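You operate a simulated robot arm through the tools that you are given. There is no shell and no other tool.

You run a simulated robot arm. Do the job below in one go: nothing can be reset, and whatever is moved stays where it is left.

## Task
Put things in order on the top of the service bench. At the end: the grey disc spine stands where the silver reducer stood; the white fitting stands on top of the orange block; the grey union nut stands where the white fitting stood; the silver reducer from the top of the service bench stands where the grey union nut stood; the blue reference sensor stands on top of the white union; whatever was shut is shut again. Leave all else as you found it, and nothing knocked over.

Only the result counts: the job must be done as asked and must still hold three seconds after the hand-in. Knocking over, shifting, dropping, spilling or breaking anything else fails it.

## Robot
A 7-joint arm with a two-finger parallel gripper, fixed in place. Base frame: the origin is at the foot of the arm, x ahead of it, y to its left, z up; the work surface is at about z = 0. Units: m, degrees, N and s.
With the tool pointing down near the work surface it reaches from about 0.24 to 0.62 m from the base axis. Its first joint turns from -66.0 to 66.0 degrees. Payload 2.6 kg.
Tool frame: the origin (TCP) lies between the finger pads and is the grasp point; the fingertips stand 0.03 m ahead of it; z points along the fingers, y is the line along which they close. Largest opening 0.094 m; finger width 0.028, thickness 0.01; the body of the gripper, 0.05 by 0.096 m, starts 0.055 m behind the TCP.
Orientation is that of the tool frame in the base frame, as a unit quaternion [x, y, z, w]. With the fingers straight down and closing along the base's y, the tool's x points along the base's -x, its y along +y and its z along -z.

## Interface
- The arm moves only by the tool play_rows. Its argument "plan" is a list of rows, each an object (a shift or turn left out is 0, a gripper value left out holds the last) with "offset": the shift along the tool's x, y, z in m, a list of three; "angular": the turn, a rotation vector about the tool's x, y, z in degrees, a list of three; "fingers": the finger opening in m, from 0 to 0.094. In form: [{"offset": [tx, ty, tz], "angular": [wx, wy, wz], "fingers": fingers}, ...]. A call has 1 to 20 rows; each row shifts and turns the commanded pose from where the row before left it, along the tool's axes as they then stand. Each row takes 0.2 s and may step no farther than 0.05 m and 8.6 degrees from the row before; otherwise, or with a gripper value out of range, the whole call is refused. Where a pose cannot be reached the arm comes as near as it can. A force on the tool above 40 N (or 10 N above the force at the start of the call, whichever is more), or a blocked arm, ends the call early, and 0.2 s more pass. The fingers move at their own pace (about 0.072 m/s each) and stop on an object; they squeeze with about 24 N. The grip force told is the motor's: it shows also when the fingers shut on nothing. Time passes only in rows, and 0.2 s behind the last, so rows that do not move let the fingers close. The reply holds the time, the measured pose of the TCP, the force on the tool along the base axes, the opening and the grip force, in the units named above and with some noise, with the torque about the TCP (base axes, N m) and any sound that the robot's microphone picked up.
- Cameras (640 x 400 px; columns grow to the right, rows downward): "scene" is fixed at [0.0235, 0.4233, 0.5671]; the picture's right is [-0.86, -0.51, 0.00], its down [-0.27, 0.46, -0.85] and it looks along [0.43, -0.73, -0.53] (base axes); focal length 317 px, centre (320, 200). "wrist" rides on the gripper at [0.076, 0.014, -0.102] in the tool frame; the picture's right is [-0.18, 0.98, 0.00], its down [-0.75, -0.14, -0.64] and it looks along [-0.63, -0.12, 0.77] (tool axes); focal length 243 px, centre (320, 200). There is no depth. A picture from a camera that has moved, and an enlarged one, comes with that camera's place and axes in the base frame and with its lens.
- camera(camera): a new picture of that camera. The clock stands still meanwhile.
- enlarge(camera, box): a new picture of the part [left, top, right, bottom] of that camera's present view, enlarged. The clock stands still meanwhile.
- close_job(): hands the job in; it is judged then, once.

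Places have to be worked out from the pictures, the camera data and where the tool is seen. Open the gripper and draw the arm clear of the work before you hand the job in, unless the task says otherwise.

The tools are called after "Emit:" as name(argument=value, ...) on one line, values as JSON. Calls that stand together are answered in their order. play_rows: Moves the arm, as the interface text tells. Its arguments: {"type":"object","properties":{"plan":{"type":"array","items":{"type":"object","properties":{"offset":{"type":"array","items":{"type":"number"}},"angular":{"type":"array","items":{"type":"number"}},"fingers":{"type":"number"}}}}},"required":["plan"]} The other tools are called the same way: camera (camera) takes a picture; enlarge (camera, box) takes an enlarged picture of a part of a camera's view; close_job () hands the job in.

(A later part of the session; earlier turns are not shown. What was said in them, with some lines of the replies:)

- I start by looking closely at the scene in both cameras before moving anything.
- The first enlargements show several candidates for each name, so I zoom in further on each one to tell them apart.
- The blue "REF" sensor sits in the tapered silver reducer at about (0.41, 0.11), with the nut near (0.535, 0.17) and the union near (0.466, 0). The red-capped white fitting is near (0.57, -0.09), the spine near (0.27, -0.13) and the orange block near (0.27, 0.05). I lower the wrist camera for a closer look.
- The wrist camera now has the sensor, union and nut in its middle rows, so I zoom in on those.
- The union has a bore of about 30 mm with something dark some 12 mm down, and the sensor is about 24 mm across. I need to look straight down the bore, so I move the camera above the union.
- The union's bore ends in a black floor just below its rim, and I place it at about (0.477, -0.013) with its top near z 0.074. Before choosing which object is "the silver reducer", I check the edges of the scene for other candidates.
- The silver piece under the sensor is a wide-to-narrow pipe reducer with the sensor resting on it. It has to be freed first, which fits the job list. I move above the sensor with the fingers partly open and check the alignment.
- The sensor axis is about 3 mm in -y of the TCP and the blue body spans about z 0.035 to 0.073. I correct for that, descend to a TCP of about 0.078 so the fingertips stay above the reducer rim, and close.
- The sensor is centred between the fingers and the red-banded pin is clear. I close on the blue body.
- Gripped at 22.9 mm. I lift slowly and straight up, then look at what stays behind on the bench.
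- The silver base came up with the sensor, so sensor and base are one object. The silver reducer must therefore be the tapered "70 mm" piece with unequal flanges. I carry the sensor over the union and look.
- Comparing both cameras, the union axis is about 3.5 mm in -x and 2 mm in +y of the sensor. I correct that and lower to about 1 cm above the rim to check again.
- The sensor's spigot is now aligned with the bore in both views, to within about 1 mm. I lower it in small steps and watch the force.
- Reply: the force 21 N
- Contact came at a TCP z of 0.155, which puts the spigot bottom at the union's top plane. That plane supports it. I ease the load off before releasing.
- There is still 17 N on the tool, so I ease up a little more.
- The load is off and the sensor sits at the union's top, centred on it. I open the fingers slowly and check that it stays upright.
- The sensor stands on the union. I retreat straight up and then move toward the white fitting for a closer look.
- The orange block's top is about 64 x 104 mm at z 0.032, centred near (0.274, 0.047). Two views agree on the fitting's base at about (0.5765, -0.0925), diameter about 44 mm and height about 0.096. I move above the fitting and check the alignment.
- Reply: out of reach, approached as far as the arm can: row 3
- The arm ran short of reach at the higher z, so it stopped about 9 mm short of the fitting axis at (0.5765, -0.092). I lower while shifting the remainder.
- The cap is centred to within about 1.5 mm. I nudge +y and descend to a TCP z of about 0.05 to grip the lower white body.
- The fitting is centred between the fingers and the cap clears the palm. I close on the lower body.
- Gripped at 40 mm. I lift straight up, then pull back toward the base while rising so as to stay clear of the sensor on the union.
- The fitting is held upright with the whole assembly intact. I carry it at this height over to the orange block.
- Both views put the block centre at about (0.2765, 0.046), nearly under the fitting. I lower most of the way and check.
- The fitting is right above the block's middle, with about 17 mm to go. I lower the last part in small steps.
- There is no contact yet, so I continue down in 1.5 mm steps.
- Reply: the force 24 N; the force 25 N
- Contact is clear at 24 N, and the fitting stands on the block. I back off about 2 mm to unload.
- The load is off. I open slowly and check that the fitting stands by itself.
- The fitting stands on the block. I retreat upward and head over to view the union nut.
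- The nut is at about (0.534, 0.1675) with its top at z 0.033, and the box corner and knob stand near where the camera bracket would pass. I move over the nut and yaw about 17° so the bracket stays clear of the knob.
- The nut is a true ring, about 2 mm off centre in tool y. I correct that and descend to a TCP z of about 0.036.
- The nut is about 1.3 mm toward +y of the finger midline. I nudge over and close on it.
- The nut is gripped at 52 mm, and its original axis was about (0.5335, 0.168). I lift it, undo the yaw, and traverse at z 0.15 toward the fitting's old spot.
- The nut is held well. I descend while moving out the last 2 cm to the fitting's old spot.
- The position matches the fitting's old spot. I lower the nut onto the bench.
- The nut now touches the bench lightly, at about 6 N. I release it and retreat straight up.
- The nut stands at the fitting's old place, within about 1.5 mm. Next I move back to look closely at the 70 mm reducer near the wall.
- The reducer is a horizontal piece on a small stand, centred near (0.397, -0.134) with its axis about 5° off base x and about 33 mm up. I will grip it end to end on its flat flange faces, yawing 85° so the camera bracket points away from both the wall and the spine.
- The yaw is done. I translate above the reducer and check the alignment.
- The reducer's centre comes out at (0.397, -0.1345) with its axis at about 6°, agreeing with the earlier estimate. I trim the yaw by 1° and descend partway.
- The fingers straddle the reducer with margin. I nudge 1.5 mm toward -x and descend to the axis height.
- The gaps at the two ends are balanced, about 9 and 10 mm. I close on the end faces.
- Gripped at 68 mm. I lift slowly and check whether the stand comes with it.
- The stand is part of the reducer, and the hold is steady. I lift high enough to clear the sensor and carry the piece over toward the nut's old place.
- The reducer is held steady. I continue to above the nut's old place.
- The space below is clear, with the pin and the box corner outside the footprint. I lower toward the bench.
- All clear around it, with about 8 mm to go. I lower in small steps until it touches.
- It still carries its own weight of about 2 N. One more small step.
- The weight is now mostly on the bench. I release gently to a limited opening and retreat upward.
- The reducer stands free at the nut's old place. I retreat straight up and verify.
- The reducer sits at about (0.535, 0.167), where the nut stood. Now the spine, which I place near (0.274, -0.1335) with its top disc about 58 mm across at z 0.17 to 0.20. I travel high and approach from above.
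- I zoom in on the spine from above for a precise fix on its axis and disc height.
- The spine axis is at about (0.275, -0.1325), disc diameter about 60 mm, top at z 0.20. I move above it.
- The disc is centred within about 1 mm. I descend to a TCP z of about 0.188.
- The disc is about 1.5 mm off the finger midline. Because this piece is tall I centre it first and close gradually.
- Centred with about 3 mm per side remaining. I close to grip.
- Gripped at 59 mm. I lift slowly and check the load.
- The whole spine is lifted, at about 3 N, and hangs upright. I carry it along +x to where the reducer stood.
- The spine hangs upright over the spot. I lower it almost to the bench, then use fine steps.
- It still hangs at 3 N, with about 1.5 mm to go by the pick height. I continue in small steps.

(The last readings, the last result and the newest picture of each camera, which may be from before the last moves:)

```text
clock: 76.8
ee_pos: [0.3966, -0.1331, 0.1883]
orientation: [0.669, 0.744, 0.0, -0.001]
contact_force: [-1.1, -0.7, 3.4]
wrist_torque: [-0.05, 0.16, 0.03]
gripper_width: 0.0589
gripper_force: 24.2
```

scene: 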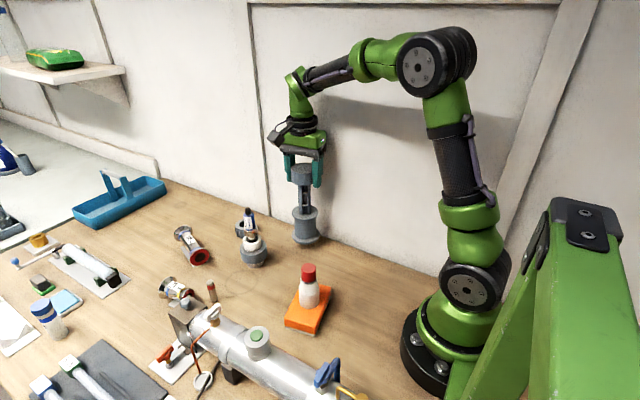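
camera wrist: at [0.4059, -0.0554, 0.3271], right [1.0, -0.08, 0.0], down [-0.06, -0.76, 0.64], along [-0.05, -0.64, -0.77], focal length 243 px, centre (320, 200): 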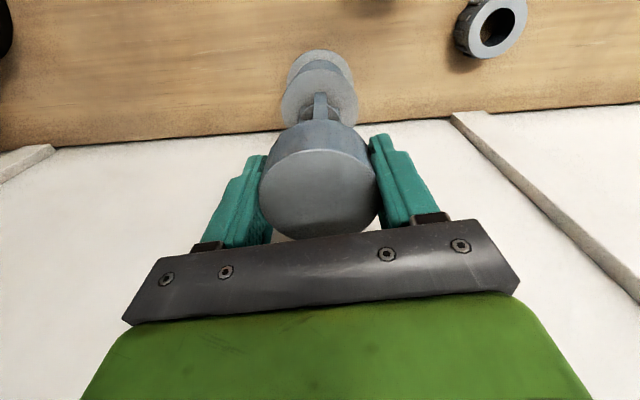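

It rests on the bench with light contact. I open the fingers evenly and check.

Emit:
play_rows(plan=[{"offset": [0, 0, -0.0004]}, {"fingers": 0.061}, {"fingers": 0.064}, {"fingers": 0.072}, {"fingers": 0.085}, {"offset": [0, 0, 0]}])

Emit:
enlarge(camera="scene", box=[230, 160, 390, 280])

Emit:
enlarge(camera="wrist", box=[220, 30, 420, 185])

```text
clock: 78.2
ee_pos: [0.3971, -0.1332, 0.1879]
orientation: [0.669, 0.743, -0.001, -0.001]
contact_force: [-0.8, 0.1, 0.5]
wrist_torque: [-0.01, -0.03, -0.03]
gripper_width: 0.085
gripper_force: 0.0
```

```text
3.33 times, centred on (310, 220) of scene
camera zoom: at [0.0235, 0.4233, 0.5671], right [-0.86, -0.51, 0.0], down [-0.27, 0.46, -0.85], along [0.43, -0.73, -0.53], focal length 1057 px, centre (353, 133)
```

zoom: 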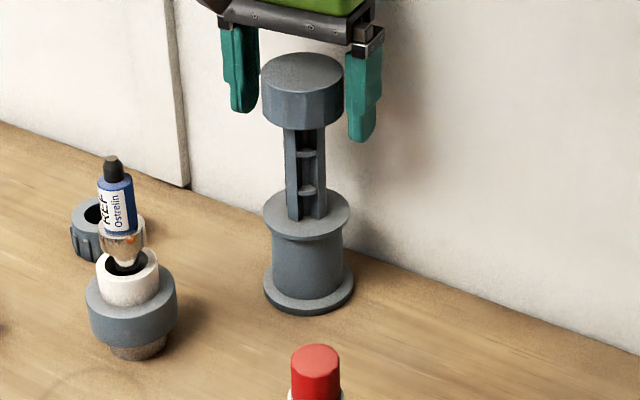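

```text
2.58 times, centred on (320, 108) of wrist
camera zoom: at [0.4046, -0.055, 0.2908], right [1.0, -0.08, 0.0], down [-0.06, -0.76, 0.64], along [-0.05, -0.64, -0.77], focal length 626 px, centre (320, 439)
```

zoom: 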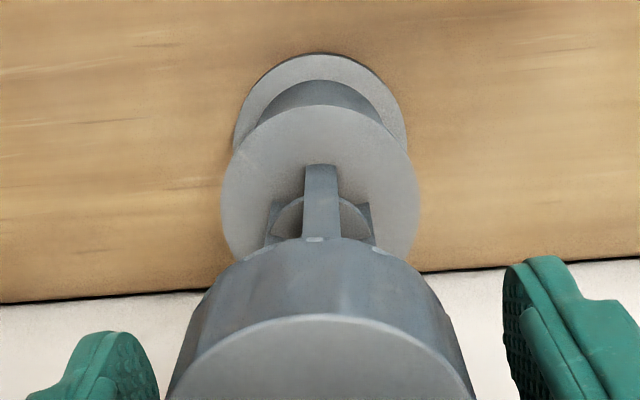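

The spine stands upright at the reducer's old spot. I retreat straight up, then withdraw to a neutral pose.

Emit:
play_rows(plan=[{"offset": [0, 0, -0.015]}, {"offset": [0, 0, -0.03]}, {"offset": [0, 0, -0.04]}, {"offset": [0, 0, -0.04]}, {"offset": [0.03, 0, -0.01]}, {"offset": [0.035, 0, -0.01]}, {"offset": [0.035, 0, 0], "angular": [0, 0, -8.5]}, {"angular": [0, 0, -8.5]}, {"angular": [0, 0, -8.5]}, {"angular": [0, 0, -8.5]}, {"angular": [0, 0, -8.5]}, {"angular": [0, 0, -8.5]}, {"angular": [0, 0, -8.5]}, {"angular": [0, 0, -8.5]}, {"angular": [0, 0, -8.5]}, {"angular": [0, 0, -7.5]}, {"offset": [0, 0, 0]}])

Emit:
camera(camera="scene")

Emit:
camera(camera="wrist")

Emit:
enlarge(camera="scene", box=[140, 170, 380, 320])

Emit:
enlarge(camera="scene", box=[220, 190, 316, 250])

Emit:
enlarge(camera="scene", box=[260, 250, 356, 340])

```text
clock: 81.8
ee_pos: [0.3854, -0.0333, 0.3316]
orientation: [-0.001, 1.0, 0.0, 0.0]
contact_force: [0.1, 0.0, -0.6]
wrist_torque: [-0.01, 0.0, 0.02]
gripper_width: 0.0851
gripper_force: 0.1
```

```text
taken
```

scene: 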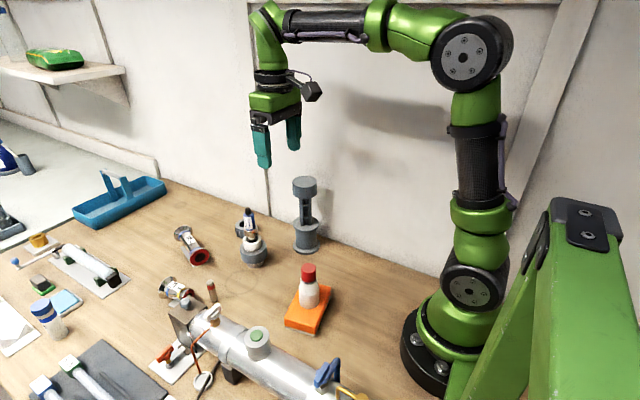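

```text
taken
camera wrist: at [0.3118, -0.0196, 0.4356], right [0.18, 0.98, 0.0], down [0.75, -0.14, 0.64], along [0.63, -0.12, -0.77], focal length 243 px, centre (320, 200)
```

wrist: 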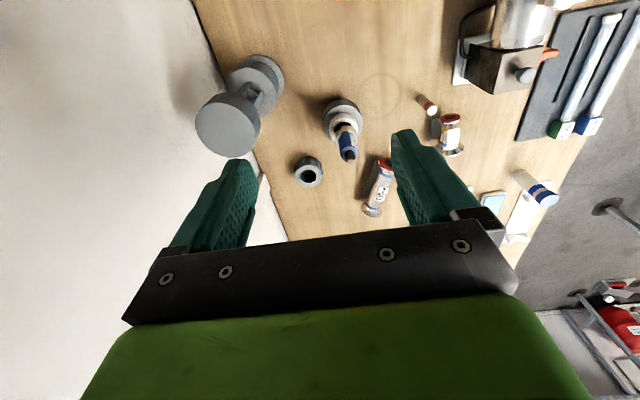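

```text
2.67 times, centred on (260, 245) of scene
camera zoom: at [0.0235, 0.4233, 0.5671], right [-0.86, -0.51, 0.0], down [-0.27, 0.46, -0.85], along [0.43, -0.73, -0.53], focal length 846 px, centre (480, 80)
```

zoom: 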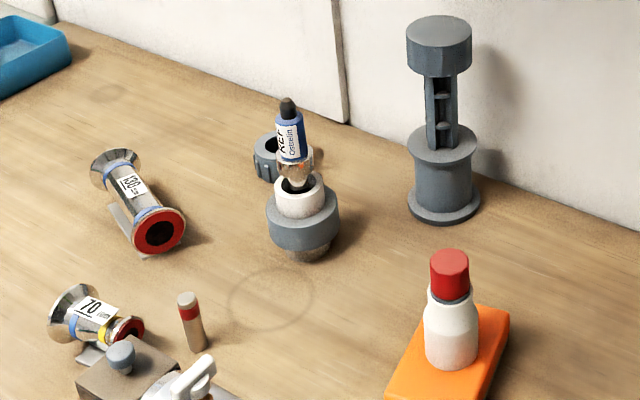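

```text
6.67 times, centred on (268, 220) of scene
camera zoom: at [0.0235, 0.4233, 0.5671], right [-0.86, -0.51, 0.0], down [-0.27, 0.46, -0.85], along [0.43, -0.73, -0.53], focal length 2114 px, centre (667, 67)
```

zoom: 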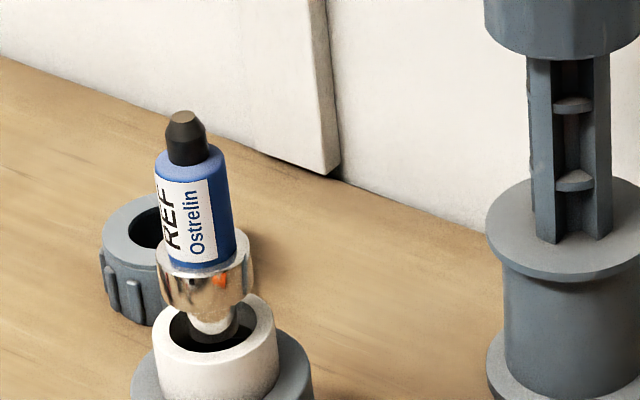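

```text
4.44 times, centred on (308, 295) of scene
camera zoom: at [0.0235, 0.4233, 0.5671], right [-0.86, -0.51, 0.0], down [-0.27, 0.46, -0.85], along [0.43, -0.73, -0.53], focal length 1409 px, centre (373, -222)
```

zoom: 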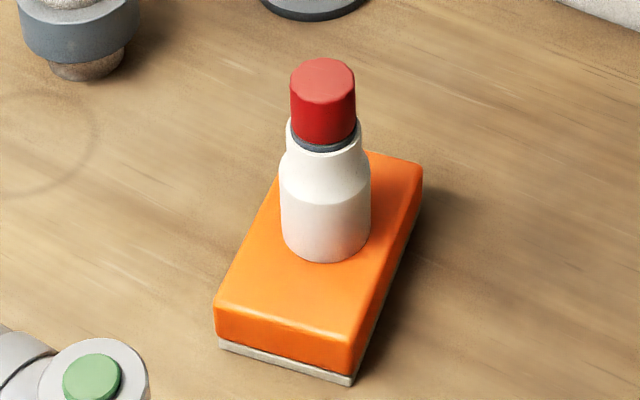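

Everything is where it belongs: sensor on the union, fitting on the block, nut, reducer and spine in their new places, and the pin, 130 mm spool, union and block unmoved. I open the gripper fully, let a moment pass, and take a last look.

Emit:
play_rows(plan=[{"fingers": 0.094}, {"offset": [0, 0, 0]}, {"offset": [0, 0, 0]}, {"offset": [0, 0, 0]}, {"offset": [0, 0, 0]}, {"offset": [0, 0, 0]}, {"offset": [0, 0, 0]}, {"offset": [0, 0, 0]}])

Emit:
enlarge(camera="scene", box=[140, 170, 380, 320])

Emit:
enlarge(camera="wrist", box=[190, 20, 510, 220])

```text
clock: 83.6
ee_pos: [0.3857, -0.0348, 0.3326]
orientation: [-0.001, 1.0, 0.0, 0.0]
contact_force: [0.6, 0.0, -0.7]
wrist_torque: [0.0, 0.02, -0.02]
gripper_width: 0.094
gripper_force: 0.1
```

```text
2.67 times, centred on (260, 245) of scene
camera zoom: at [0.0235, 0.4233, 0.5671], right [-0.86, -0.51, 0.0], down [-0.27, 0.46, -0.85], along [0.43, -0.73, -0.53], focal length 846 px, centre (480, 80)
```

zoom: 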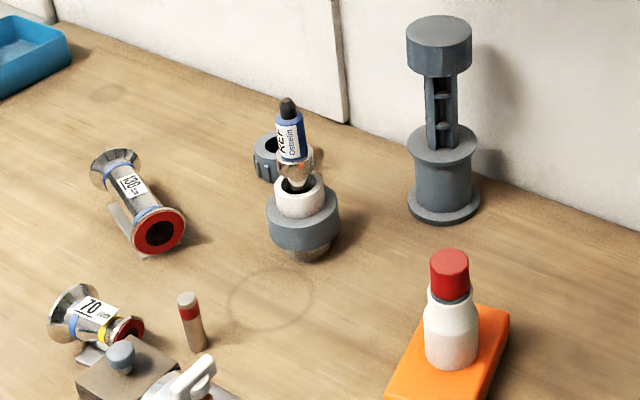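

```text
2.00 times, centred on (350, 120) of wrist
camera zoom: at [0.3118, -0.0194, 0.4357], right [0.18, 0.98, 0.0], down [0.75, -0.14, 0.64], along [0.63, -0.12, -0.77], focal length 485 px, centre (260, 360)
```

zoom: 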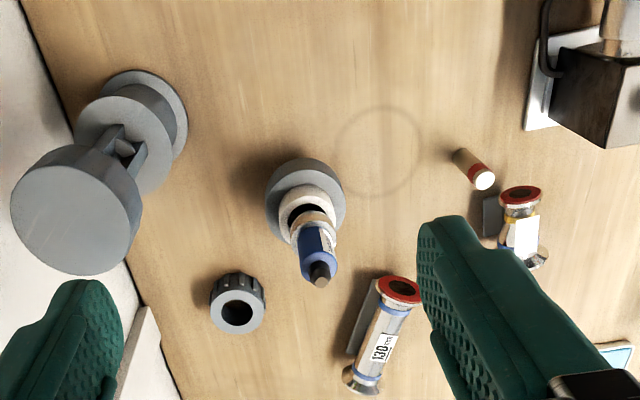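

The scene is unchanged after the wait, everything stands upright, nothing was opened, and the arm is clear with the gripper open. I hand the job in.

Emit:
close_job()

```text
The job is handed in.
```

I finished the rearrangement and handed the job in. Nothing was knocked over, nothing was opened, and the cameras showed no change after the final wait. I don't have the judged result.

| Item | Where it stands now | Position (x, y) |
|---|---|---|
| Grey disc spine | where the silver reducer stood | about (0.397, -0.134) |
| White fitting (with its red cap) | centred on top of the orange block | about (0.276, 0.046) |
| Grey union nut | where the white fitting stood | about (0.577, -0.092) |
| Silver reducer | where the grey union nut stood | about (0.535, 0.167) |
| Blue reference sensor | centred on top of the white union | about (0.474, -0.011) |

- **Placement accuracy:** The nut, reducer and spine are within about 1–4 mm of the spots they replaced, judging from the pictures and arm readings.
- **Which reducer:** I took the tapered "70 mm" piece on the small stand to be the silver reducer. At first I thought it was the silver base under the sensor, but that base lifted together with the sensor, so it is part of it.
- **White fitting:** I took this to be the stepped white piece with the red cap.
- **Sensor on the union:** It rests level with the union's rim, although the union looks open in the middle.
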